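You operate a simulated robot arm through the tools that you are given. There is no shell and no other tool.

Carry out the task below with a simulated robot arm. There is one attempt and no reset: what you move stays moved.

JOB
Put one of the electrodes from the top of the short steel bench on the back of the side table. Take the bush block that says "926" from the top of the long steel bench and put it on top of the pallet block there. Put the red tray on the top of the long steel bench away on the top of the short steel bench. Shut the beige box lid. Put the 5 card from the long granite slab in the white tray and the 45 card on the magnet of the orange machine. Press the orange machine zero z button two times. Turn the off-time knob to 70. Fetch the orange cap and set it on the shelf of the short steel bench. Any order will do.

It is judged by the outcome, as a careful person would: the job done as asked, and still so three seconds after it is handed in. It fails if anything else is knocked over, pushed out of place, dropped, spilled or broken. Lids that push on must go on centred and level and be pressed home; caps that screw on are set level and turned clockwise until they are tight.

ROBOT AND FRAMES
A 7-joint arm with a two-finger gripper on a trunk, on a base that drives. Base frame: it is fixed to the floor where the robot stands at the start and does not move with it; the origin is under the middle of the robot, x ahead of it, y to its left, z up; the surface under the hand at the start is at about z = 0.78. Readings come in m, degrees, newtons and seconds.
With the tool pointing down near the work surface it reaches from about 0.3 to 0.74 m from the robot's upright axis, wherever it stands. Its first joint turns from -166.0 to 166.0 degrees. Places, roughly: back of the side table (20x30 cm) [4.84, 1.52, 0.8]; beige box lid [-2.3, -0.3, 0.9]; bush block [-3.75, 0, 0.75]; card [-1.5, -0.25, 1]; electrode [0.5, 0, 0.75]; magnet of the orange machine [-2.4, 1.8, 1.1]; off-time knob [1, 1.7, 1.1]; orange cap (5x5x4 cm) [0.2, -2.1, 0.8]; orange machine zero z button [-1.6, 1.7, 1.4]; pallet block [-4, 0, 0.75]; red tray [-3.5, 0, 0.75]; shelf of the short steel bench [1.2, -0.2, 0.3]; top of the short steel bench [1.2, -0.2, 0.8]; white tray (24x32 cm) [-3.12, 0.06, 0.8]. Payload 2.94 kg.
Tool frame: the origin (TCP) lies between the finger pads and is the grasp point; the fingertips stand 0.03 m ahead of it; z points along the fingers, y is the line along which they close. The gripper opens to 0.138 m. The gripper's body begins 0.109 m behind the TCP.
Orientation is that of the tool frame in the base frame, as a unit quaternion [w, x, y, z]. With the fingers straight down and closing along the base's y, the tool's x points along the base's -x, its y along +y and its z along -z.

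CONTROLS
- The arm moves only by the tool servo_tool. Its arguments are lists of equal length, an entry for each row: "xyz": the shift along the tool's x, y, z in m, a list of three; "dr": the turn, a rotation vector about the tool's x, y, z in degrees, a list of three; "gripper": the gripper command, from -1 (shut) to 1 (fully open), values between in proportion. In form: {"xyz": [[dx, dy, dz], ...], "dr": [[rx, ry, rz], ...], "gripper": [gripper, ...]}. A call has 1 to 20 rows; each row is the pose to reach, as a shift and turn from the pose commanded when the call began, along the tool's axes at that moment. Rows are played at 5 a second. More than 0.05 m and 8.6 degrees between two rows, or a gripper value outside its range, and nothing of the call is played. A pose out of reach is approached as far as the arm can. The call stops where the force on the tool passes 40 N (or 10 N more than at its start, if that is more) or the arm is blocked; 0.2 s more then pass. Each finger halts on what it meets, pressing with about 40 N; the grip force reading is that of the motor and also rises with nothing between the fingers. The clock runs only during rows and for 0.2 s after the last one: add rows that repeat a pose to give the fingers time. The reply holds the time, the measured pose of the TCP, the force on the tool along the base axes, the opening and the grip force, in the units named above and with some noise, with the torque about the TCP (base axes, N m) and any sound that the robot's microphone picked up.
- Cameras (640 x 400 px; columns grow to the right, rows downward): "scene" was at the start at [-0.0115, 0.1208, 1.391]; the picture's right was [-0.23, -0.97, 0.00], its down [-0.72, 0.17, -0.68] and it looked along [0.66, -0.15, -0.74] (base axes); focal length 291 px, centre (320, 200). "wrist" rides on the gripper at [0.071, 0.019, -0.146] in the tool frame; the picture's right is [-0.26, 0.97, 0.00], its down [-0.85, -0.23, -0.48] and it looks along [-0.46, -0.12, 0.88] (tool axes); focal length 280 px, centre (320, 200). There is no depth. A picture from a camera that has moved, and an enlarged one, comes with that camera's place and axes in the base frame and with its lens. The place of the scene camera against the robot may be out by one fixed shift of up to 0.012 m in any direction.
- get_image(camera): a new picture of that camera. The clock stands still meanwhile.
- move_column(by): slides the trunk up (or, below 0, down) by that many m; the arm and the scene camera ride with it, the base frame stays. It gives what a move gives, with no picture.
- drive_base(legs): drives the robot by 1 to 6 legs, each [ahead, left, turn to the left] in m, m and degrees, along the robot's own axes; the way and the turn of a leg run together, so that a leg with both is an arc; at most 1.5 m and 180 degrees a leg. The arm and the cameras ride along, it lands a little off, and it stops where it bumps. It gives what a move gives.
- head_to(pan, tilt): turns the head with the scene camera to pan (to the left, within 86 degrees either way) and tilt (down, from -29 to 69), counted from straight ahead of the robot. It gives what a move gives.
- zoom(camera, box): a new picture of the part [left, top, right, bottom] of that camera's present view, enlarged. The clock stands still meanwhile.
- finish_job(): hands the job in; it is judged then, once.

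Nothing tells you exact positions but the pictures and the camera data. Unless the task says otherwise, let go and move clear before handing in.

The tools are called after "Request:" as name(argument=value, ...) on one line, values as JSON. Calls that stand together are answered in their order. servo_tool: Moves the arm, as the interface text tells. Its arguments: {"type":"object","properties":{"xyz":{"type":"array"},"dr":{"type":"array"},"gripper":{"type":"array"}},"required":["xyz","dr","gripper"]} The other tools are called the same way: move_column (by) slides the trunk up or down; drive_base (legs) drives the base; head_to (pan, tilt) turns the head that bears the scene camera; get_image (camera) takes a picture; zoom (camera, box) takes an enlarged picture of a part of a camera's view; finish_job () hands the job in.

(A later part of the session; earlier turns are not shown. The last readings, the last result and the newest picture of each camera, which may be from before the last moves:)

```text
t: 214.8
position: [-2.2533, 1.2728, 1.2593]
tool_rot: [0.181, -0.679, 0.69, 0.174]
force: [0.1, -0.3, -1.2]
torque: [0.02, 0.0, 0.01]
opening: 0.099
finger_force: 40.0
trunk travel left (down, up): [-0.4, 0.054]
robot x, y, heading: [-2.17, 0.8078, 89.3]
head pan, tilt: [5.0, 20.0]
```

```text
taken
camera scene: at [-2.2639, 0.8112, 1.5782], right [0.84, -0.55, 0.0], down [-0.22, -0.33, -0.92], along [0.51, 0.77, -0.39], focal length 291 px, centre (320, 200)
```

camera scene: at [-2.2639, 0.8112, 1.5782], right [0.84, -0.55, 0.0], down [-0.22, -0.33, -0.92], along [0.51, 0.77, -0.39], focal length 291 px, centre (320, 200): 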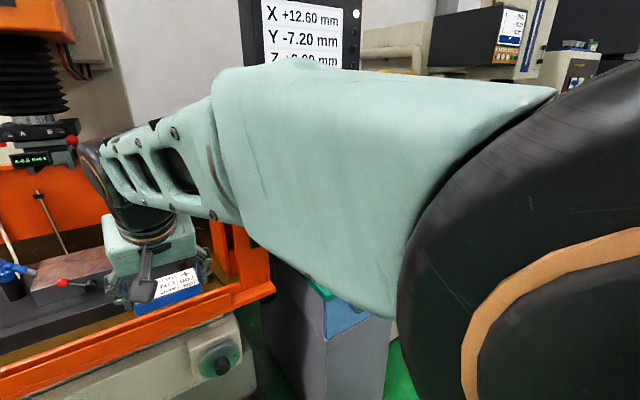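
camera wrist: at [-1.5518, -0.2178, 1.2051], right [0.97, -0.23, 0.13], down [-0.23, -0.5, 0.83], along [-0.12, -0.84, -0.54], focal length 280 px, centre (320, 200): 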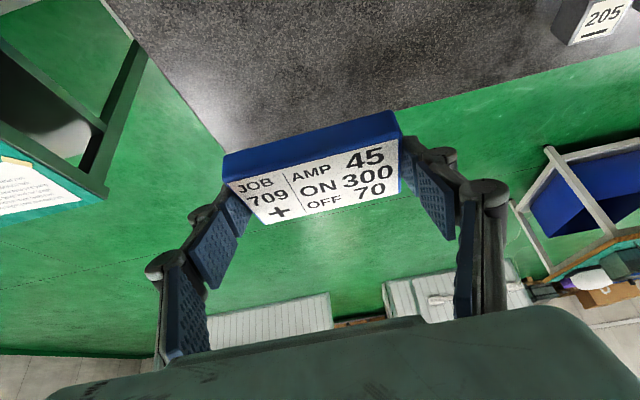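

Request:
drive_base(legs=[[0, 0.1, 0.7], [0.15, 0, 0]])

Request:
servo_tool(xyz=[[-0.035, 0, 0.02], [-0.07, 0, 0.04], [-0.07, 0, 0.04]], dr=[[0, 0, 0], [0, 0, 0], [0, 0, 0]], gripper=[-1, -1, -1])

Request:
head_to(pan=0, tilt=25)

Request:
get_image(camera="scene")

Request:
get_image(camera="wrist")

```text
t: 217.2
position: [-2.3581, 1.4201, 1.2593]
tool_rot: [0.178, -0.683, 0.686, 0.175]
force: [1.1, 0.2, -1.1]
torque: [-0.01, -0.02, -0.01]
opening: 0.0989
finger_force: 40.0
trunk travel left (down, up): [-0.4, 0.054]
robot x, y, heading: [-2.272, 0.9539, 89.9]
head pan, tilt: [5.0, 20.0]
```

```text
t: 218.0
position: [-2.3606, 1.4997, 1.2586]
tool_rot: [0.179, -0.683, 0.685, 0.177]
force: [0.0, -0.3, -0.6]
torque: [-0.03, 0.04, -0.02]
opening: 0.099
finger_force: 40.4
trunk travel left (down, up): [-0.4, 0.054]
robot x, y, heading: [-2.271, 0.9524, 89.8]
head pan, tilt: [5.0, 20.0]
```

```text
t: 218.7
position: [-2.359, 1.4988, 1.2572]
tool_rot: [0.18, -0.683, 0.686, 0.175]
force: [-0.7, 0.2, -1.2]
torque: [0.01, 0.01, 0.01]
opening: 0.0991
finger_force: 39.7
trunk travel left (down, up): [-0.4, 0.054]
robot x, y, heading: [-2.2701, 0.9505, 89.9]
head pan, tilt: [0.0, 25.0]
```

```text
taken
camera scene: at [-2.4133, 0.9707, 1.5751], right [1.0, 0.0, 0.0], down [0.0, -0.42, -0.91], along [0.0, 0.91, -0.42], focal length 291 px, centre (320, 200)
```

scene: 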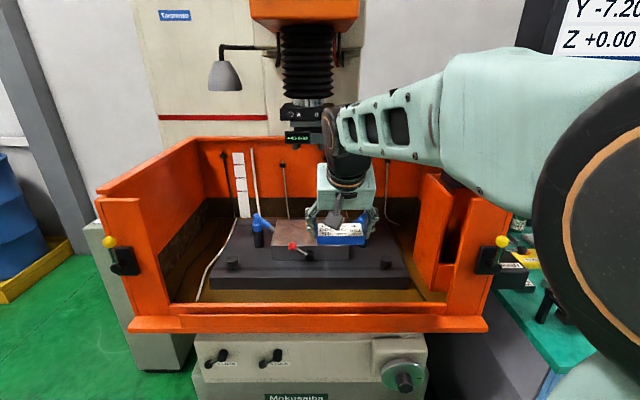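

```text
taken
camera wrist: at [-2.3802, 1.3669, 1.3515], right [-0.96, 0.23, 0.12], down [0.23, 0.51, 0.83], along [0.13, 0.83, -0.55], focal length 280 px, centre (320, 200)
```

wrist: 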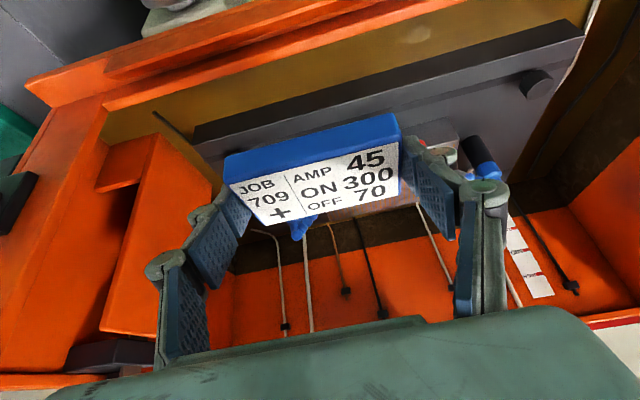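

Request:
zoom(camera="scene", box=[210, 90, 430, 300])

Request:
zoom(camera="scene", box=[240, 190, 400, 290])

```text
1.90 times, centred on (320, 195) of scene
camera zoom: at [-2.4133, 0.9707, 1.5751], right [1.0, 0.0, 0.0], down [0.0, -0.42, -0.91], along [0.0, 0.91, -0.42], focal length 554 px, centre (320, 210)
```

zoom: 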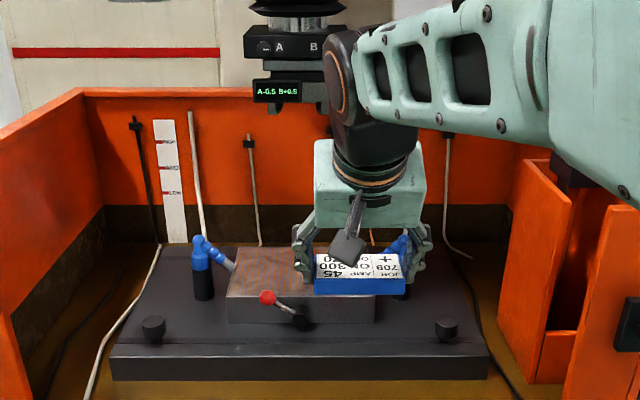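

```text
4.00 times, centred on (320, 240) of scene
camera zoom: at [-2.4133, 0.9707, 1.5751], right [1.0, 0.0, 0.0], down [0.0, -0.42, -0.91], along [0.0, 0.91, -0.42], focal length 1163 px, centre (320, 40)
```

zoom: 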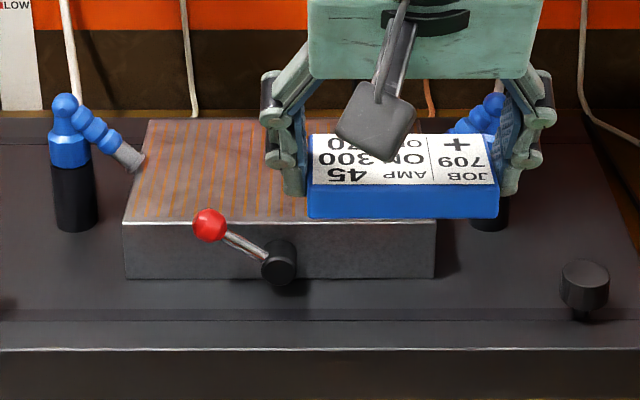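

Triangulated: magnet top spans x ≈ −2.57…−2.32, front edge y ≈ 1.76, z ≈ 1.05, with nozzle tips at each side. I'll drive in 0.12 m and bring the card over the magnet's middle.

Request:
drive_base(legs=[[0.12, 0, 0]])

Request:
servo_tool(xyz=[[0, 0.03, 0], [0, 0.06, 0], [-0.01, 0.086, 0.006], [-0.04, 0.086, 0.023], [-0.075, 0.086, 0.043], [-0.11, 0.086, 0.064], [-0.148, 0.086, 0.0855], [-0.148, 0.086, 0.0855]], dr=[[0, 0, 0], [0, 0, 0], [0, 0, 0], [0, 0, 0], [0, 0, 0], [0, 0, 0], [0, 0, 0], [0, 0, 0]], gripper=[-1, -1, -1, -1, -1, -1, -1, -1])

Request:
get_image(camera="scene")

Request:
get_image(camera="wrist")

```text
t: 219.9
position: [-2.3594, 1.6204, 1.2583]
tool_rot: [0.18, -0.683, 0.686, 0.175]
force: [-0.3, 1.1, -0.7]
torque: [-0.06, -0.01, 0.0]
opening: 0.0991
finger_force: 39.9
trunk travel left (down, up): [-0.4, 0.054]
robot x, y, heading: [-2.2687, 1.0786, 89.8]
head pan, tilt: [0.0, 25.0]
```

```text
t: 221.7
position: [-2.4438, 1.7854, 1.2572]
tool_rot: [-0.178, 0.685, -0.685, -0.173]
force: [5.3, -29.7, -13.4]
torque: [3.97, 0.39, 0.58]
opening: 0.099
finger_force: 40.5
trunk travel left (down, up): [-0.4, 0.054]
robot x, y, heading: [-2.2712, 1.075, 89.8]
head pan, tilt: [0.0, 25.0]
```

```text
taken
camera scene: at [-2.4122, 1.0849, 1.5749], right [1.0, 0.0, 0.0], down [0.0, -0.42, -0.91], along [0.0, 0.91, -0.42], focal length 291 px, centre (320, 200)
```

scene: 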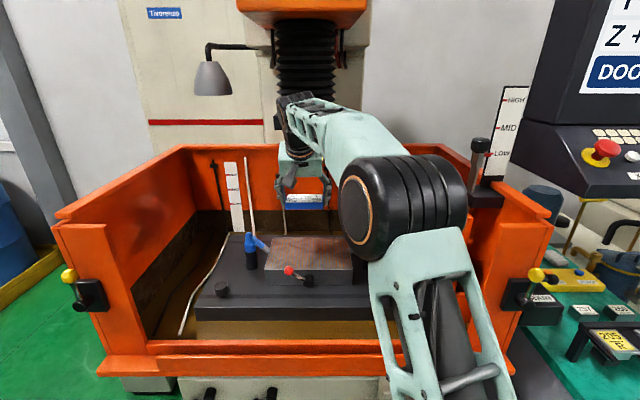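

```text
taken
camera wrist: at [-2.4639, 1.6532, 1.35], right [-0.96, 0.23, 0.12], down [0.23, 0.51, 0.83], along [0.13, 0.83, -0.55], focal length 280 px, centre (320, 200)
```

wrist: 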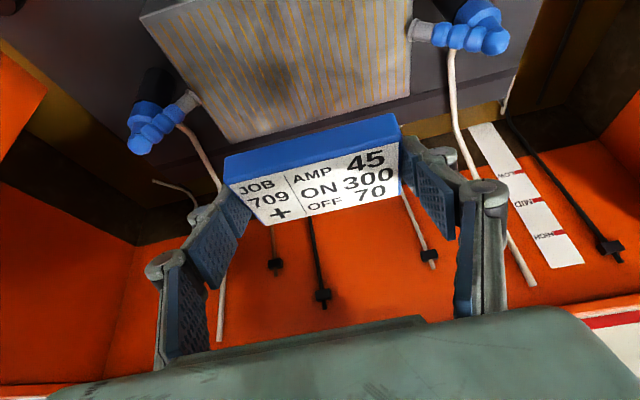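

Contact force (−30 N in y): the wrist is touching the machine's head above. I'll back off straight away.

Request:
servo_tool(xyz=[[0.02, 0, -0.0115], [0.045, 0, -0.026], [0.06, 0, -0.035]], dr=[[0, 0, 0], [0, 0, 0], [0, 0, 0]], gripper=[-1, -1, -1])

Request:
get_image(camera="scene")

Request:
zoom(camera="scene", box=[200, 0, 440, 200])

```text
t: 222.5
position: [-2.4443, 1.72, 1.2553]
tool_rot: [0.179, -0.683, 0.686, 0.176]
force: [0.3, -0.2, 0.0]
torque: [0.01, 0.0, -0.01]
opening: 0.099
finger_force: 39.7
trunk travel left (down, up): [-0.4, 0.054]
robot x, y, heading: [-2.2686, 1.0744, 89.8]
head pan, tilt: [0.0, 25.0]
```

```text
taken
camera scene: at [-2.4128, 1.0897, 1.5751], right [1.0, 0.0, 0.0], down [0.0, -0.42, -0.91], along [0.0, 0.91, -0.42], focal length 291 px, centre (320, 200)
```

scene: 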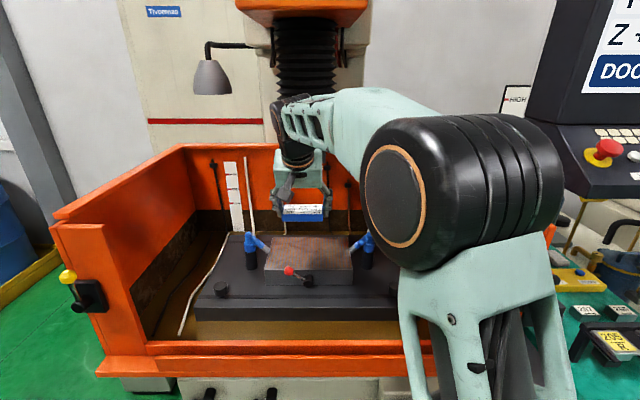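

```text
2.00 times, centred on (320, 100) of scene
camera zoom: at [-2.4128, 1.0897, 1.5751], right [1.0, 0.0, 0.0], down [0.0, -0.42, -0.91], along [0.0, 0.91, -0.42], focal length 582 px, centre (320, 400)
```

zoom: 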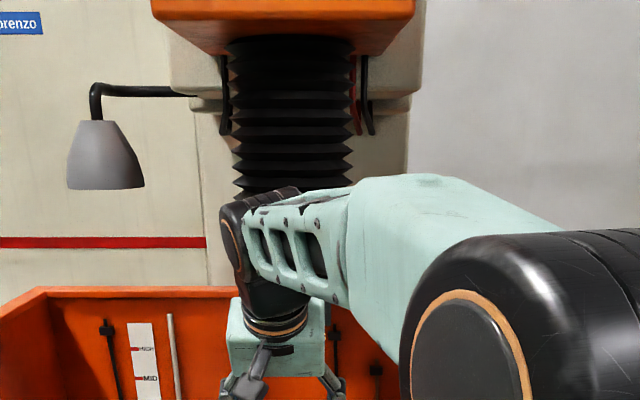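

Clear again (force zero). The wrist likely touched the chuck's lever; approaching lower avoids it. I'll lower the card first at this distance, then go ahead under the head.

Request:
servo_tool(xyz=[[0.02, -0.002, 0.035], [0.04, -0.004, 0.07], [0.06, -0.004, 0.104], [0.06, -0.004, 0.104]], dr=[[0, 0, 0], [0, 0, 0], [0, 0, 0], [0, 0, 0]], gripper=[-1, -1, -1, -1])

Request:
get_image(camera="scene")

Request:
zoom(camera="scene", box=[220, 80, 420, 300])

```text
t: 223.5
position: [-2.4409, 1.7191, 1.1381]
tool_rot: [0.18, -0.683, 0.686, 0.176]
force: [0.3, 0.4, -1.0]
torque: [-0.01, -0.02, 0.04]
opening: 0.099
finger_force: 40.3
trunk travel left (down, up): [-0.4, 0.054]
robot x, y, heading: [-2.269, 1.0775, 89.8]
head pan, tilt: [0.0, 25.0]
```

```text
taken
camera scene: at [-2.4128, 1.0902, 1.5751], right [1.0, 0.0, 0.0], down [0.0, -0.42, -0.91], along [0.0, 0.91, -0.42], focal length 291 px, centre (320, 200)
```

scene: 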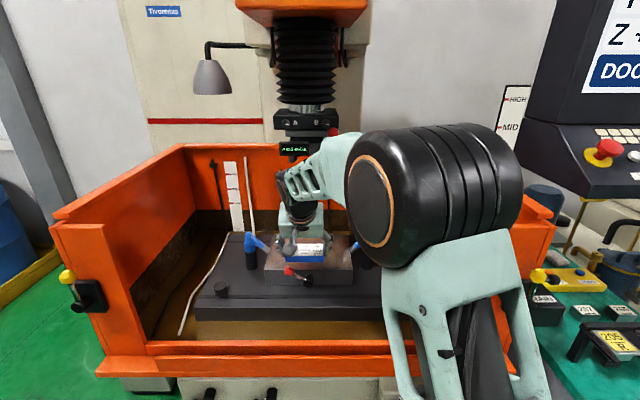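

```text
1.82 times, centred on (320, 190) of scene
camera zoom: at [-2.4128, 1.0902, 1.5751], right [1.0, 0.0, 0.0], down [0.0, -0.42, -0.91], along [0.0, 0.91, -0.42], focal length 529 px, centre (320, 218)
```

zoom: 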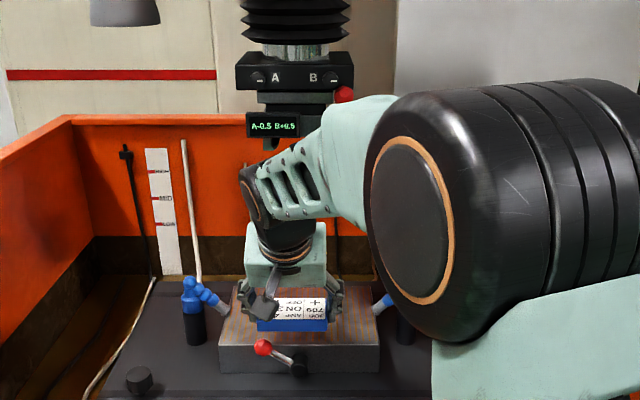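

The chuck and lever look unchanged. The way ahead under the head seems clear at this height; moving ahead slowly.

Request:
servo_tool(xyz=[[-0.0133, 0, 0.0169], [-0.0286, 0, 0.0304], [-0.0406, 0, 0.0396], [-0.0474, 0, 0.0459], [-0.0474, 0, 0.0459]], dr=[[0, 0, 0], [0, 0, 0], [0, 0, 0], [0, 0, 0], [0, 0, 0]], gripper=[-1, -1, -1, -1, -1])

Request:
zoom(camera="scene", box=[220, 80, 420, 300])

Request:
get_image(camera="wrist")

```text
t: 224.7
position: [-2.439, 1.7835, 1.1191]
tool_rot: [0.179, -0.684, 0.685, 0.175]
force: [0.5, -0.1, -1.5]
torque: [-0.05, 0.02, -0.01]
opening: 0.099
finger_force: 40.0
trunk travel left (down, up): [-0.4, 0.054]
robot x, y, heading: [-2.2675, 1.0726, 89.9]
head pan, tilt: [0.0, 25.0]
```

```text
1.82 times, centred on (320, 190) of scene
camera zoom: at [-2.4129, 1.0903, 1.5751], right [1.0, 0.0, 0.0], down [0.0, -0.42, -0.91], along [0.0, 0.91, -0.42], focal length 529 px, centre (320, 218)
```

zoom: 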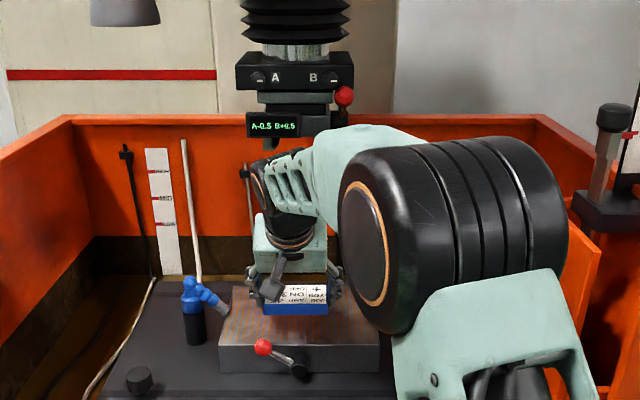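

```text
taken
camera wrist: at [-2.4603, 1.6505, 1.2127], right [-0.96, 0.23, 0.12], down [0.23, 0.51, 0.83], along [0.13, 0.83, -0.55], focal length 280 px, centre (320, 200)
```

wrist: 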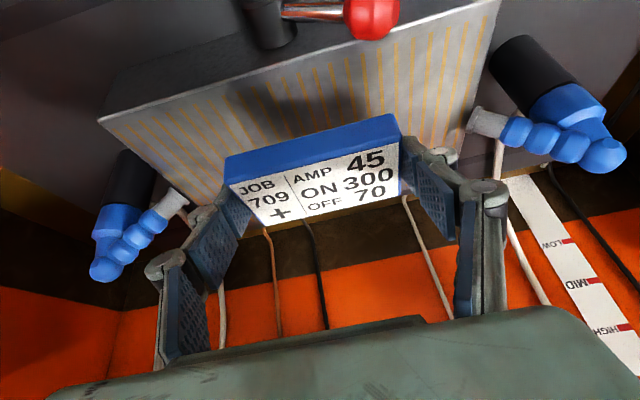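

No contact, aligned over the magnet with nozzles clear either side. Lowering gently.

Request:
servo_tool(xyz=[[0.004, 0, 0.0069], [0.008, 0, 0.0139], [0.01, 0, 0.0173]], dr=[[0, 0, 0], [0, 0, 0], [0, 0, 0]], gripper=[-1, -1, -1])

Request:
zoom(camera="scene", box=[250, 180, 370, 290])

```text
t: 225.5
position: [-2.4402, 1.7823, 1.0991]
tool_rot: [0.179, -0.684, 0.685, 0.175]
force: [0.6, -0.3, -0.6]
torque: [-0.04, -0.01, -0.01]
opening: 0.0991
finger_force: 39.7
trunk travel left (down, up): [-0.4, 0.054]
robot x, y, heading: [-2.2691, 1.0778, 90.0]
head pan, tilt: [0.0, 25.0]
```

```text
3.64 times, centred on (310, 235) of scene
camera zoom: at [-2.4129, 1.0903, 1.5751], right [1.0, 0.0, 0.0], down [0.0, -0.42, -0.91], along [0.0, 0.91, -0.42], focal length 1057 px, centre (356, 73)
```

zoom: 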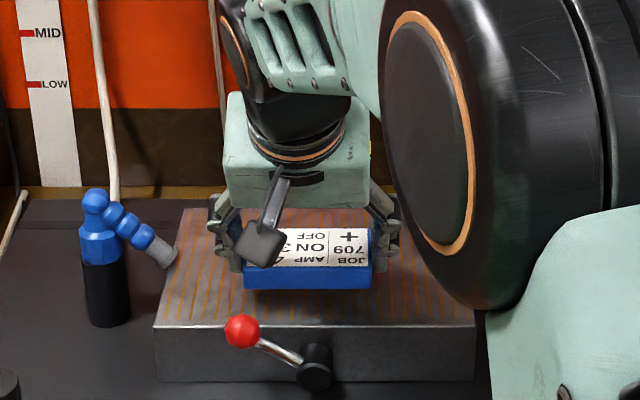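

Request:
servo_tool(xyz=[[0.0015, 0, 0.0026], [0.003, 0, 0.0052], [0.003, 0, 0.0052]], dr=[[0, 0, 0], [0, 0, 0], [0, 0, 0]], gripper=[-1, -1, -1])

```text
t: 226.3
position: [-2.4393, 1.7835, 1.0927]
tool_rot: [0.179, -0.684, 0.685, 0.176]
force: [0.7, 0.1, -1.3]
torque: [-0.02, 0.02, -0.01]
opening: 0.0989
finger_force: 40.1
trunk travel left (down, up): [-0.4, 0.054]
robot x, y, heading: [-2.2692, 1.0736, 90.0]
head pan, tilt: [0.0, 25.0]
```

Request:
servo_tool(xyz=[[0.0015, 0, 0.0026], [0.003, 0, 0.0052], [0.003, 0, 0.0052]], dr=[[0, 0, 0], [0, 0, 0], [0, 0, 0]], gripper=[-1, -1, -1])

Request:
zoom(camera="scene", box=[250, 180, 370, 290])

```text
t: 227.1
position: [-2.441, 1.7814, 1.0868]
tool_rot: [0.179, -0.683, 0.686, 0.176]
force: [-0.9, 0.7, -0.1]
torque: [-0.02, -0.01, -0.03]
opening: 0.0992
finger_force: 40.1
trunk travel left (down, up): [-0.4, 0.054]
robot x, y, heading: [-2.2701, 1.0714, 89.8]
head pan, tilt: [0.0, 25.0]
```

```text
3.64 times, centred on (310, 235) of scene
camera zoom: at [-2.4129, 1.0903, 1.5751], right [1.0, 0.0, 0.0], down [0.0, -0.42, -0.91], along [0.0, 0.91, -0.42], focal length 1057 px, centre (356, 73)
```

zoom: 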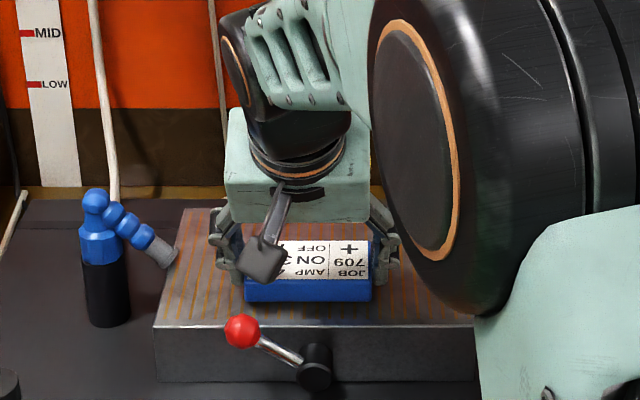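

Request:
servo_tool(xyz=[[0.0015, 0, 0.0026], [0.003, 0, 0.0052], [0.003, 0, 0.0052]], dr=[[0, 0, 0], [0, 0, 0], [0, 0, 0]], gripper=[-1, -1, -1])

```text
t: 227.9
position: [-2.44, 1.7833, 1.0817]
tool_rot: [0.179, -0.684, 0.685, 0.176]
force: [-0.1, 0.2, -0.3]
torque: [0.05, 0.05, -0.03]
opening: 0.099
finger_force: 39.5
trunk travel left (down, up): [-0.4, 0.054]
robot x, y, heading: [-2.2698, 1.0755, 89.7]
head pan, tilt: [0.0, 25.0]
```

Request:
servo_tool(xyz=[[0.0015, 0, 0.0026], [0.003, 0, 0.0052], [0.003, 0, 0.0052]], dr=[[0, 0, 0], [0, 0, 0], [0, 0, 0]], gripper=[-1, -1, -1])

Request:
zoom(camera="scene", box=[250, 180, 370, 290])

Request:
get_image(camera="wrist")

```text
t: 228.7
position: [-2.4408, 1.7811, 1.0804]
tool_rot: [0.182, -0.682, 0.685, 0.179]
force: [-0.1, 0.9, 20.0]
torque: [0.26, 0.31, -0.13]
opening: 0.0992
finger_force: 39.9
trunk travel left (down, up): [-0.4, 0.054]
robot x, y, heading: [-2.27, 1.0743, 89.9]
head pan, tilt: [0.0, 25.0]
```

```text
3.64 times, centred on (310, 235) of scene
camera zoom: at [-2.4121, 1.0874, 1.5755], right [1.0, 0.0, 0.0], down [0.0, -0.42, -0.91], along [0.0, 0.91, -0.42], focal length 1057 px, centre (356, 73)
```

zoom: 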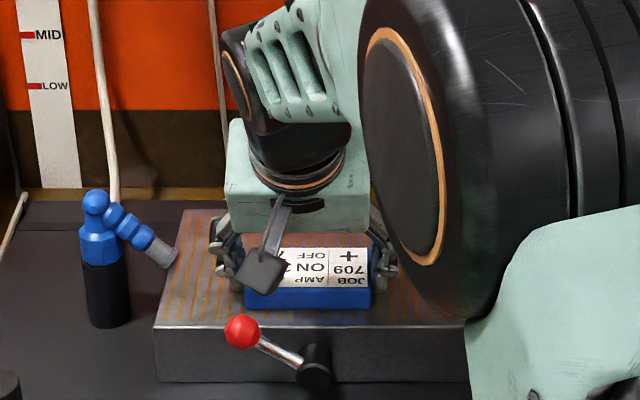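

```text
taken
camera wrist: at [-2.4601, 1.6484, 1.173], right [-0.96, 0.23, 0.13], down [0.23, 0.5, 0.83], along [0.13, 0.83, -0.54], focal length 280 px, centre (320, 200)
```

wrist: 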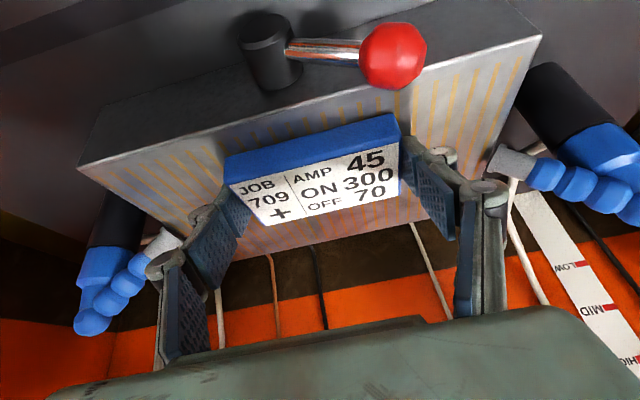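

Contact at z≈1.080 (20 N). Easing up ~4 mm of command so the card just rests, then releasing.

Request:
servo_tool(xyz=[[-0.001, 0, -0.0017], [-0.002, 0, -0.0035], [-0.002, 0, -0.0035]], dr=[[0, 0, 0], [0, 0, 0], [0, 0, 0]], gripper=[-1, -1, -1])

```text
t: 229.5
position: [-2.4404, 1.7826, 1.0811]
tool_rot: [0.18, -0.682, 0.686, 0.176]
force: [-1.2, 5.8, 15.4]
torque: [0.43, 0.62, -0.23]
opening: 0.0991
finger_force: 40.1
trunk travel left (down, up): [-0.4, 0.054]
robot x, y, heading: [-2.2706, 1.0732, 89.9]
head pan, tilt: [0.0, 25.0]
```

Request:
servo_tool(xyz=[[-0.001, 0, -0.0017], [-0.0015, 0, -0.0026], [-0.0015, 0, -0.0026]], dr=[[0, 0, 0], [0, 0, 0], [0, 0, 0]], gripper=[-1, -1, -1])

```text
t: 230.3
position: [-2.4402, 1.7815, 1.0809]
tool_rot: [0.178, -0.683, 0.686, 0.174]
force: [0.4, 1.3, 4.0]
torque: [0.19, 0.27, -0.04]
opening: 0.099
finger_force: 39.9
trunk travel left (down, up): [-0.4, 0.054]
robot x, y, heading: [-2.2669, 1.0719, 89.9]
head pan, tilt: [0.0, 25.0]
```

Request:
servo_tool(xyz=[[0, 0, 0], [0, 0, 0], [0, 0, 0], [0, 0, -0.015], [0, 0, -0.04], [0.01, 0, -0.07], [0.03, 0, -0.1]], dr=[[0, 0, 0], [0, 0, 0], [0, 0, 0], [0, 0, 0], [0, 0, 0], [0, 0, 0], [0, 0, 0]], gripper=[0.7, 0.7, 0.7, 0.7, 0.7, 0.7, 0.7])

Request:
get_image(camera="wrist")

Request:
zoom(camera="scene", box=[220, 80, 420, 300])

```text
t: 231.9
position: [-2.44, 1.7053, 1.1572]
tool_rot: [0.179, -0.683, 0.686, 0.176]
force: [1.2, 0.6, 1.3]
torque: [0.03, 0.03, 0.02]
opening: 0.1174
finger_force: 0.0
trunk travel left (down, up): [-0.4, 0.054]
robot x, y, heading: [-2.2714, 1.0725, 89.6]
head pan, tilt: [0.0, 25.0]
```

```text
taken
camera wrist: at [-2.4615, 1.5729, 1.2503], right [-0.96, 0.23, 0.12], down [0.23, 0.51, 0.83], along [0.13, 0.83, -0.55], focal length 280 px, centre (320, 200)
```

wrist: 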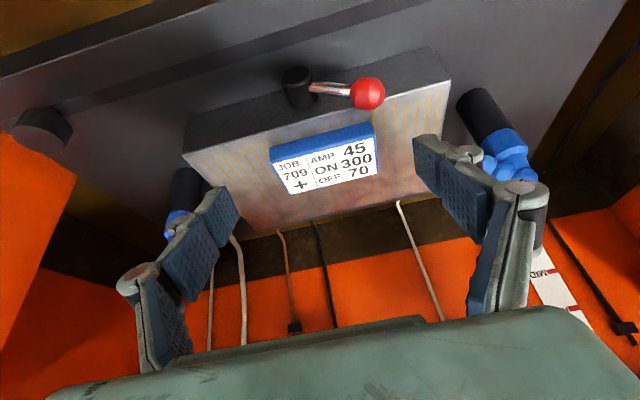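

```text
1.82 times, centred on (320, 190) of scene
camera zoom: at [-2.4127, 1.0891, 1.5751], right [1.0, 0.0, 0.0], down [0.0, -0.42, -0.91], along [0.0, 0.91, -0.42], focal length 529 px, centre (320, 218)
```

zoom: 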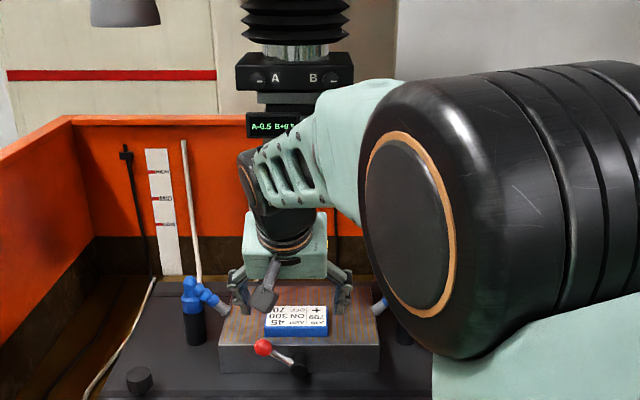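

The 45 card rests on the magnet. Backing out and checking the machine.

Request:
drive_base(legs=[[-0.35, 0, 0]])

Request:
servo_tool(xyz=[[0.02, 0.02, -0.03], [0.05, 0.02, -0.05], [0.08, 0.0, -0.06], [0.11, -0.03, -0.06], [0.14, -0.05, -0.06], [0.16, -0.07, -0.06], [0.16, -0.08, -0.06], [0.16, -0.09, -0.06]], dr=[[0, 4, 0], [0, 8, 0], [0, 12, 0], [0, 16, 0], [0, 20, 0], [0, 24, 0], [0, 28, 0], [0, 30, 0]], gripper=[0.5, 0.2, -0.2, -0.6, -1, -1, -1, -1])

Request:
head_to(pan=10, tilt=20)

Request:
get_image(camera="scene")

```text
t: 234.3
position: [-2.4432, 1.346, 1.1559]
tool_rot: [0.179, -0.684, 0.685, 0.176]
force: [-0.2, -0.1, -0.4]
torque: [0.0, -0.03, -0.01]
opening: 0.1172
finger_force: 0.1
trunk travel left (down, up): [-0.4, 0.054]
robot x, y, heading: [-2.2687, 0.715, 89.9]
head pan, tilt: [0.0, 25.0]
```

```text
t: 236.1
position: [-2.3524, 1.1782, 1.1316]
tool_rot: [-0.005, -0.706, 0.708, -0.007]
force: [0.4, -0.6, 0.9]
torque: [-0.01, -0.01, -0.01]
opening: 0.0
finger_force: 28.4
trunk travel left (down, up): [-0.4, 0.054]
robot x, y, heading: [-2.2699, 0.714, 90.0]
head pan, tilt: [0.0, 25.0]
```

```text
t: 236.8
position: [-2.3528, 1.1793, 1.1319]
tool_rot: [-0.004, -0.706, 0.708, -0.007]
force: [-0.4, 0.3, -0.6]
torque: [0.0, 0.03, -0.02]
opening: 0.0
finger_force: 28.5
trunk travel left (down, up): [-0.4, 0.054]
robot x, y, heading: [-2.2709, 0.7133, 89.9]
head pan, tilt: [10.0, 20.0]
```

```text
taken
camera scene: at [-2.4297, 0.7299, 1.5832], right [0.98, 0.17, 0.0], down [0.06, -0.34, -0.94], along [-0.16, 0.93, -0.34], focal length 291 px, centre (320, 200)
```

scene: 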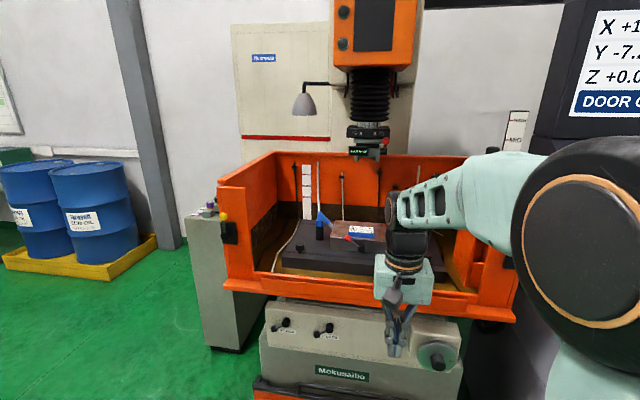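

Request:
zoom(camera="scene", box=[280, 90, 460, 270])

Request:
zoom(camera="scene", box=[320, 100, 420, 170])

```text
2.22 times, centred on (370, 180) of scene
camera zoom: at [-2.4297, 0.7299, 1.5832], right [0.98, 0.17, 0.0], down [0.06, -0.34, -0.94], along [-0.16, 0.93, -0.34], focal length 646 px, centre (209, 244)
```

zoom: 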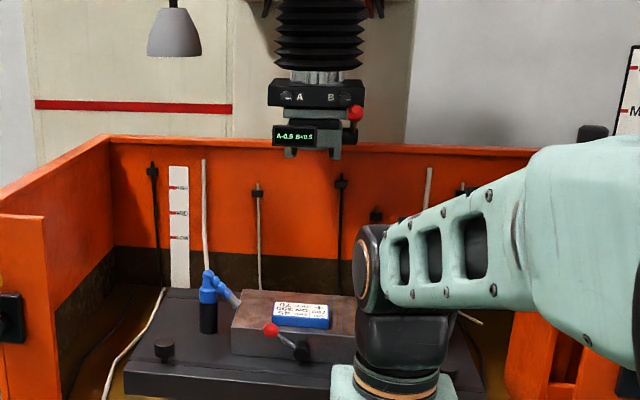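

```text
5.71 times, centred on (370, 135) of scene
camera zoom: at [-2.4297, 0.7299, 1.5832], right [0.98, 0.17, 0.0], down [0.06, -0.34, -0.94], along [-0.16, 0.93, -0.34], focal length 1662 px, centre (34, 571)
```

zoom: 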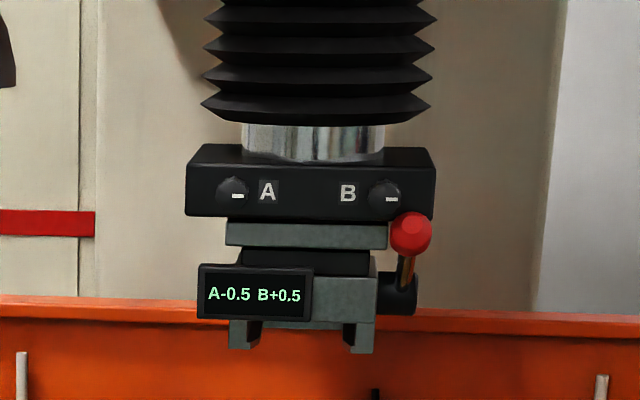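

Machine head unchanged (A−0.5 B+0.5) and the 45 card lies on the magnet. Next I'll turn to look over the long steel bench before fetching the 5 card.

Request:
drive_base(legs=[[0, 0, 90]])

Request:
head_to(pan=50, tilt=30)

Request:
get_image(camera="scene")

Request:
head_to(pan=15, tilt=25)

Request:
get_image(camera="scene")

```text
t: 241.0
position: [-2.734, 0.6318, 1.1319]
tool_rot: [-0.002, 1.0, -0.002, 0.008]
force: [-0.4, -0.7, -0.1]
torque: [0.0, -0.04, -0.05]
opening: 0.0
finger_force: 28.0
trunk travel left (down, up): [-0.4, 0.054]
robot x, y, heading: [-2.269, 0.7127, 179.8]
head pan, tilt: [10.0, 20.0]
```

```text
t: 242.1
position: [-2.7355, 0.6327, 1.1316]
tool_rot: [-0.002, 1.0, -0.003, 0.008]
force: [1.0, -0.4, 0.7]
torque: [-0.03, 0.03, 0.03]
opening: 0.0
finger_force: 28.8
trunk travel left (down, up): [-0.4, 0.054]
robot x, y, heading: [-2.2722, 0.7158, 179.8]
head pan, tilt: [50.0, 30.0]
```

```text
taken
camera scene: at [-2.2574, 0.5138, 1.5672], right [-0.76, 0.65, 0.0], down [0.32, 0.38, -0.87], along [-0.56, -0.66, -0.5], focal length 291 px, centre (320, 200)
```

scene: 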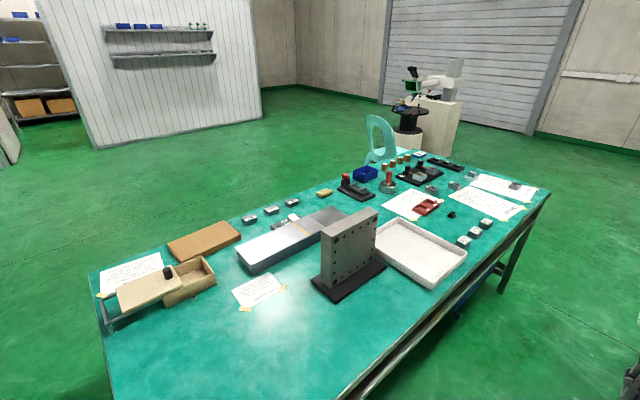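

```text
t: 243.1
position: [-2.7338, 0.6315, 1.1321]
tool_rot: [-0.001, 1.0, -0.003, 0.008]
force: [-0.3, 0.2, 0.3]
torque: [0.04, 0.01, 0.0]
opening: 0.0
finger_force: 28.4
trunk travel left (down, up): [-0.4, 0.054]
robot x, y, heading: [-2.2694, 0.716, 180.0]
head pan, tilt: [15.0, 25.0]
```

```text
taken
camera scene: at [-2.288, 0.5592, 1.5751], right [-0.26, 0.97, 0.0], down [0.41, 0.11, -0.91], along [-0.88, -0.23, -0.42], focal length 291 px, centre (320, 200)
```

scene: 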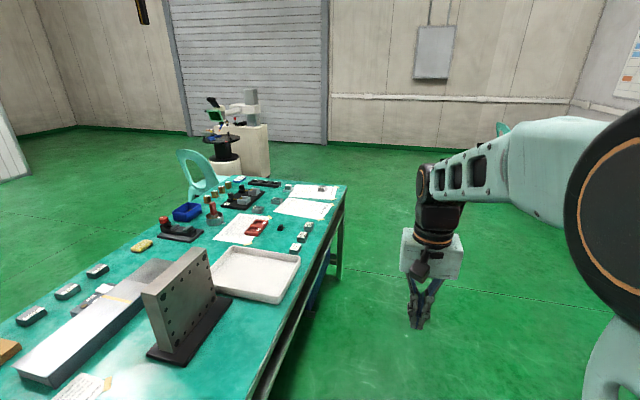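

Request:
head_to(pan=50, tilt=30)

Request:
zoom(camera="scene", box=[90, 210, 300, 340])

Request:
zoom(camera="scene", box=[330, 140, 550, 290])

Request:
zoom(camera="scene", box=[380, 145, 500, 225])

```text
t: 244.1
position: [-2.7345, 0.6341, 1.1324]
tool_rot: [-0.002, 1.0, -0.003, 0.007]
force: [0.6, 0.1, -0.6]
torque: [0.0, 0.01, 0.03]
opening: 0.0
finger_force: 28.9
trunk travel left (down, up): [-0.4, 0.054]
robot x, y, heading: [-2.2688, 0.7126, 179.9]
head pan, tilt: [50.0, 30.0]
```

```text
3.05 times, centred on (195, 275) of scene
camera zoom: at [-2.2574, 0.5138, 1.5671], right [-0.76, 0.65, 0.0], down [0.32, 0.38, -0.87], along [-0.56, -0.66, -0.5], focal length 886 px, centre (701, -29)
```

zoom: 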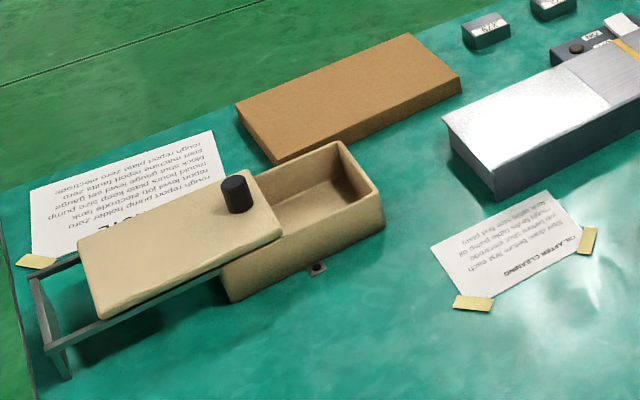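

```text
2.67 times, centred on (440, 215) of scene
camera zoom: at [-2.2574, 0.5138, 1.5671], right [-0.76, 0.65, 0.0], down [0.32, 0.38, -0.87], along [-0.56, -0.66, -0.5], focal length 775 px, centre (0, 160)
```

zoom: 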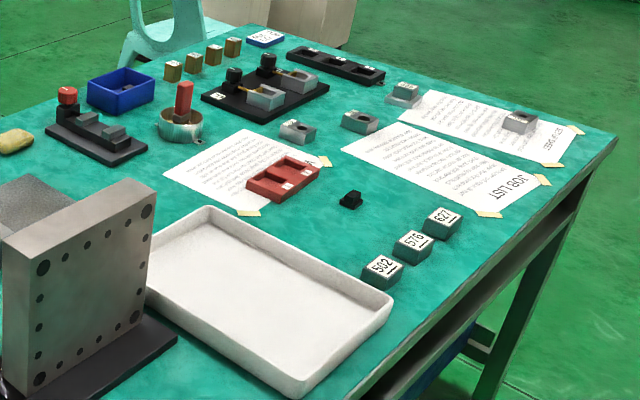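

```text
5.00 times, centred on (440, 185) of scene
camera zoom: at [-2.2574, 0.5138, 1.5671], right [-0.76, 0.65, 0.0], down [0.32, 0.38, -0.87], along [-0.56, -0.66, -0.5], focal length 1454 px, centre (-280, 275)
```

zoom: 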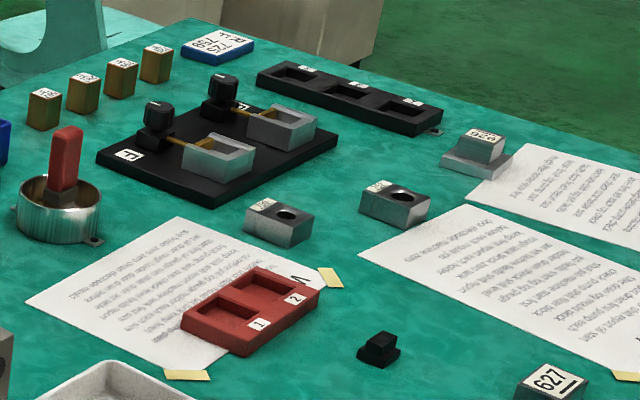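

The bench layout is clear: the beige box has a sliding lid on rails (slid toward +x), the white tray is at centre, and the red tray and bush blocks are further along. First, the 5 card: turn to face −y and strafe to the slab.

Request:
drive_base(legs=[[0, 0, 90], [0, 0.71, 0]])

Request:
head_to(pan=0, tilt=40)

Request:
get_image(camera="scene")

```text
t: 254.7
position: [-1.4743, 0.2365, 1.1329]
tool_rot: [-0.006, 0.715, 0.699, 0.005]
force: [0.3, -0.2, 0.1]
torque: [0.01, 0.0, 0.01]
opening: 0.0002
finger_force: 28.8
trunk travel left (down, up): [-0.4, 0.054]
robot x, y, heading: [-1.5461, 0.7035, -91.1]
head pan, tilt: [50.0, 30.0]
```

```text
t: 255.8
position: [-1.4746, 0.2362, 1.1313]
tool_rot: [-0.007, 0.715, 0.699, 0.003]
force: [0.1, -0.6, -0.6]
torque: [0.02, 0.01, 0.01]
opening: 0.0
finger_force: 28.3
trunk travel left (down, up): [-0.4, 0.054]
robot x, y, heading: [-1.5499, 0.7059, -91.1]
head pan, tilt: [0.0, 40.0]
```

```text
taken
camera scene: at [-1.4216, 0.6978, 1.5518], right [-1.0, 0.02, 0.0], down [0.01, 0.64, -0.77], along [-0.02, -0.77, -0.64], focal length 291 px, centre (320, 200)
```

scene: 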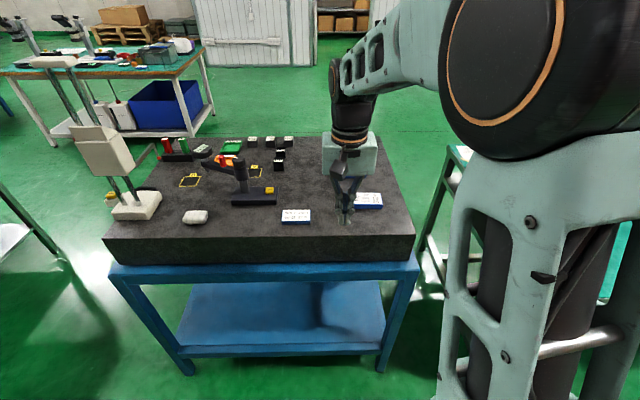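

Request:
drive_base(legs=[[0, 0, 1.1], [0.19, 0, 0]])

Request:
servo_tool(xyz=[[-0.02, -0.025, 0], [-0.04, -0.05, 0], [-0.06, -0.075, 0], [-0.08, -0.1, 0], [-0.08, -0.11, 0], [-0.08, -0.11, 0]], dr=[[0, 0, 0], [0, 0, 0], [0, 0, 0], [0, 0, 0], [0, 0, 0], [0, 0, 0]], gripper=[-0.5, 0, 0.5, 1, 1, 1])

Request:
get_image(camera="wrist")

Request:
get_image(camera="scene")

```text
t: 257.7
position: [-1.4677, 0.0483, 1.1328]
tool_rot: [-0.007, 0.71, 0.704, 0.005]
force: [-0.4, -0.2, -0.3]
torque: [0.01, 0.01, -0.04]
opening: 0.0
finger_force: 28.7
trunk travel left (down, up): [-0.4, 0.054]
robot x, y, heading: [-1.5475, 0.5127, -90.3]
head pan, tilt: [0.0, 40.0]
```

```text
t: 259.1
position: [-1.5773, -0.028, 1.1294]
tool_rot: [-0.007, 0.71, 0.704, 0.004]
force: [-1.0, -0.7, -0.1]
torque: [0.04, 0.03, 0.0]
opening: 0.1379
finger_force: 0.1
trunk travel left (down, up): [-0.4, 0.054]
robot x, y, heading: [-1.5465, 0.5149, -90.4]
head pan, tilt: [0.0, 40.0]
```

```text
taken
camera wrist: at [-1.5571, 0.0395, 1.2768], right [0.96, -0.27, -0.01], down [-0.23, -0.85, 0.46], along [-0.13, -0.44, -0.89], focal length 280 px, centre (320, 200)
```

wrist: 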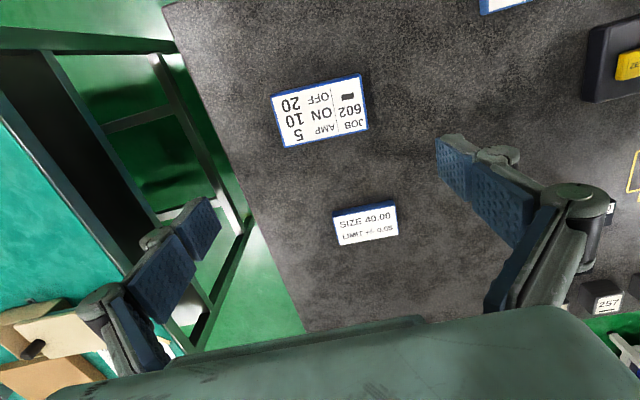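

```text
taken
camera scene: at [-1.4223, 0.5126, 1.5518], right [-1.0, 0.01, 0.0], down [0.0, 0.64, -0.77], along [0.0, -0.77, -0.64], focal length 291 px, centre (320, 200)
```

scene: 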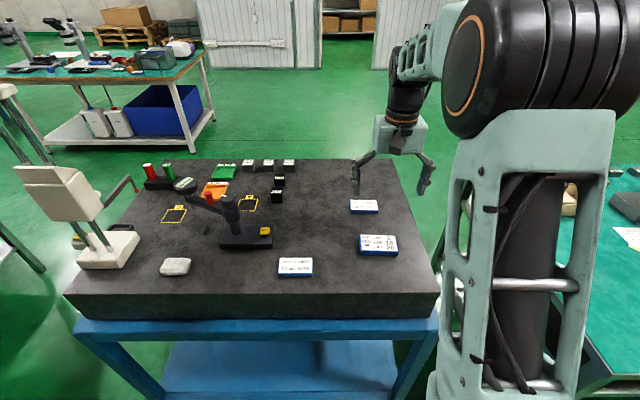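

Request:
servo_tool(xyz=[[0.006, 0.001, 0.045], [0.0115, 0.002, 0.09], [0.0115, 0.002, 0.13], [0.0115, 0.002, 0.13]], dr=[[0, 0, 0], [0, 0, 0], [0, 0, 0], [0, 0, 0]], gripper=[1, 1, 1, 1])

Request:
get_image(camera="wrist")

```text
t: 260.1
position: [-1.5755, -0.0159, 1.0025]
tool_rot: [-0.006, 0.71, 0.704, 0.005]
force: [0.2, 0.9, -0.2]
torque: [-0.01, 0.0, 0.02]
opening: 0.1378
finger_force: 0.1
trunk travel left (down, up): [-0.4, 0.054]
robot x, y, heading: [-1.5518, 0.5148, -90.5]
head pan, tilt: [0.0, 40.0]
```

```text
taken
camera wrist: at [-1.5553, 0.0524, 1.1495], right [0.96, -0.27, -0.01], down [-0.23, -0.85, 0.46], along [-0.13, -0.44, -0.89], focal length 280 px, centre (320, 200)
```

wrist: 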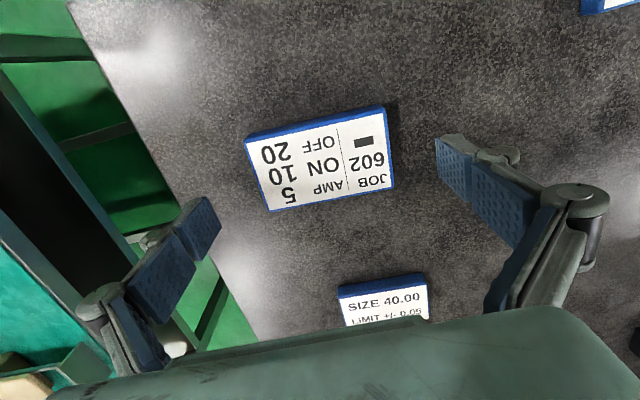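

Request:
servo_tool(xyz=[[-0.003, 0.002, 0.012], [-0.003, 0.002, 0.025], [-0.003, 0.002, 0.037], [-0.003, 0.002, 0.037], [-0.003, 0.002, 0.037], [-0.003, 0.002, 0.037], [-0.003, 0.002, 0.037]], dr=[[0, 0, 0], [0, 0, 0], [0, 0, 0], [0, 0, 0], [0, 0, 0], [0, 0, 0], [0, 0, 0]], gripper=[1, 1, 1, 1, -1, -1, -1])

Request:
get_image(camera="wrist")

```text
t: 261.7
position: [-1.5742, -0.0188, 0.9636]
tool_rot: [-0.007, 0.71, 0.705, 0.005]
force: [0.0, -0.3, 1.2]
torque: [0.03, -0.05, -0.01]
opening: 0.0999
finger_force: 40.3
trunk travel left (down, up): [-0.4, 0.054]
robot x, y, heading: [-1.5489, 0.5158, -90.3]
head pan, tilt: [0.0, 40.0]
```

```text
taken
camera wrist: at [-1.5547, 0.0497, 1.1112], right [0.96, -0.27, -0.01], down [-0.23, -0.85, 0.46], along [-0.13, -0.44, -0.89], focal length 280 px, centre (320, 200)
```

wrist: 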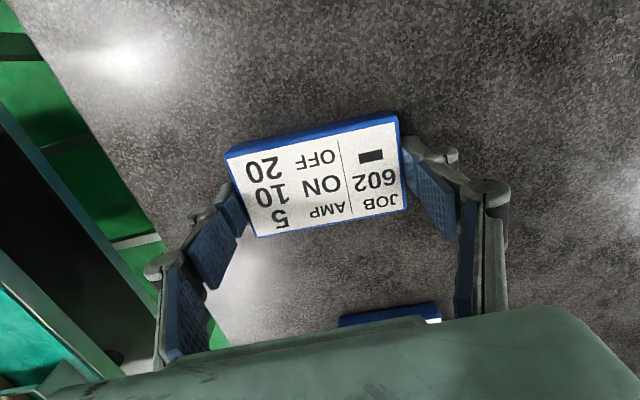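

Gripped the 5 card. Lifting, retracting, then driving to the long bench in front of the white tray.

Request:
servo_tool(xyz=[[0, 0, -0.03], [0, 0, -0.075], [0.01, 0.01, -0.12], [0.03, 0.03, -0.155], [0.05, 0.05, -0.18], [0.07, 0.07, -0.19], [0.07, 0.08, -0.19]], dr=[[0, 0, 0], [0, 0, 0], [0, 0, 0], [0, 0, 0], [0, 0, 0], [0, 0, 0], [0, 0, 0]], gripper=[-1, -1, -1, -1, -1, -1, -1])

Request:
drive_base(legs=[[-0.25, 0, 0], [0, -1.5, 0]])

Request:
head_to(pan=0, tilt=35)

Request:
get_image(camera="scene")

```text
t: 263.3
position: [-1.4925, 0.0498, 1.1548]
tool_rot: [-0.007, 0.709, 0.705, 0.005]
force: [-0.7, 0.0, -0.9]
torque: [0.01, -0.03, 0.01]
opening: 0.0998
finger_force: 39.8
trunk travel left (down, up): [-0.4, 0.054]
robot x, y, heading: [-1.5492, 0.516, -90.2]
head pan, tilt: [0.0, 40.0]
```

```text
t: 278.1
position: [-3.019, 0.3284, 1.1542]
tool_rot: [-0.007, 0.72, 0.694, 0.005]
force: [-0.6, 0.8, -1.1]
torque: [-0.02, 0.02, 0.02]
opening: 0.0987
finger_force: 40.4
trunk travel left (down, up): [-0.4, 0.054]
robot x, y, heading: [-3.0608, 0.7971, -92.1]
head pan, tilt: [0.0, 40.0]
```

```text
t: 278.8
position: [-3.0188, 0.3291, 1.1554]
tool_rot: [-0.007, 0.721, 0.693, 0.006]
force: [-0.2, 0.3, -0.9]
torque: [0.02, 0.02, -0.02]
opening: 0.0991
finger_force: 40.1
trunk travel left (down, up): [-0.4, 0.054]
robot x, y, heading: [-3.0584, 0.7976, -92.1]
head pan, tilt: [0.0, 35.0]
```

```text
taken
camera scene: at [-2.9342, 0.7877, 1.5593], right [-1.0, 0.04, 0.0], down [0.02, 0.57, -0.82], along [-0.03, -0.82, -0.57], focal length 291 px, centre (320, 200)
```

scene: 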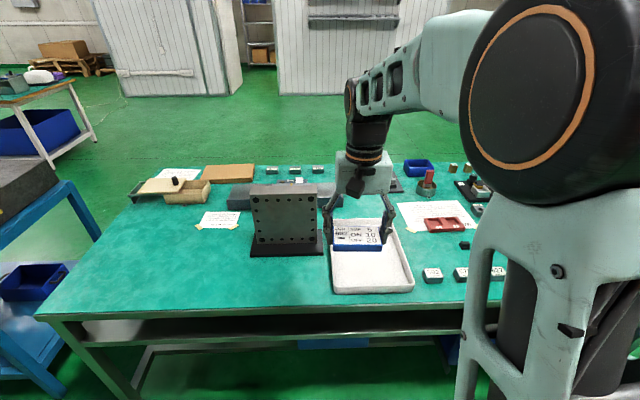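

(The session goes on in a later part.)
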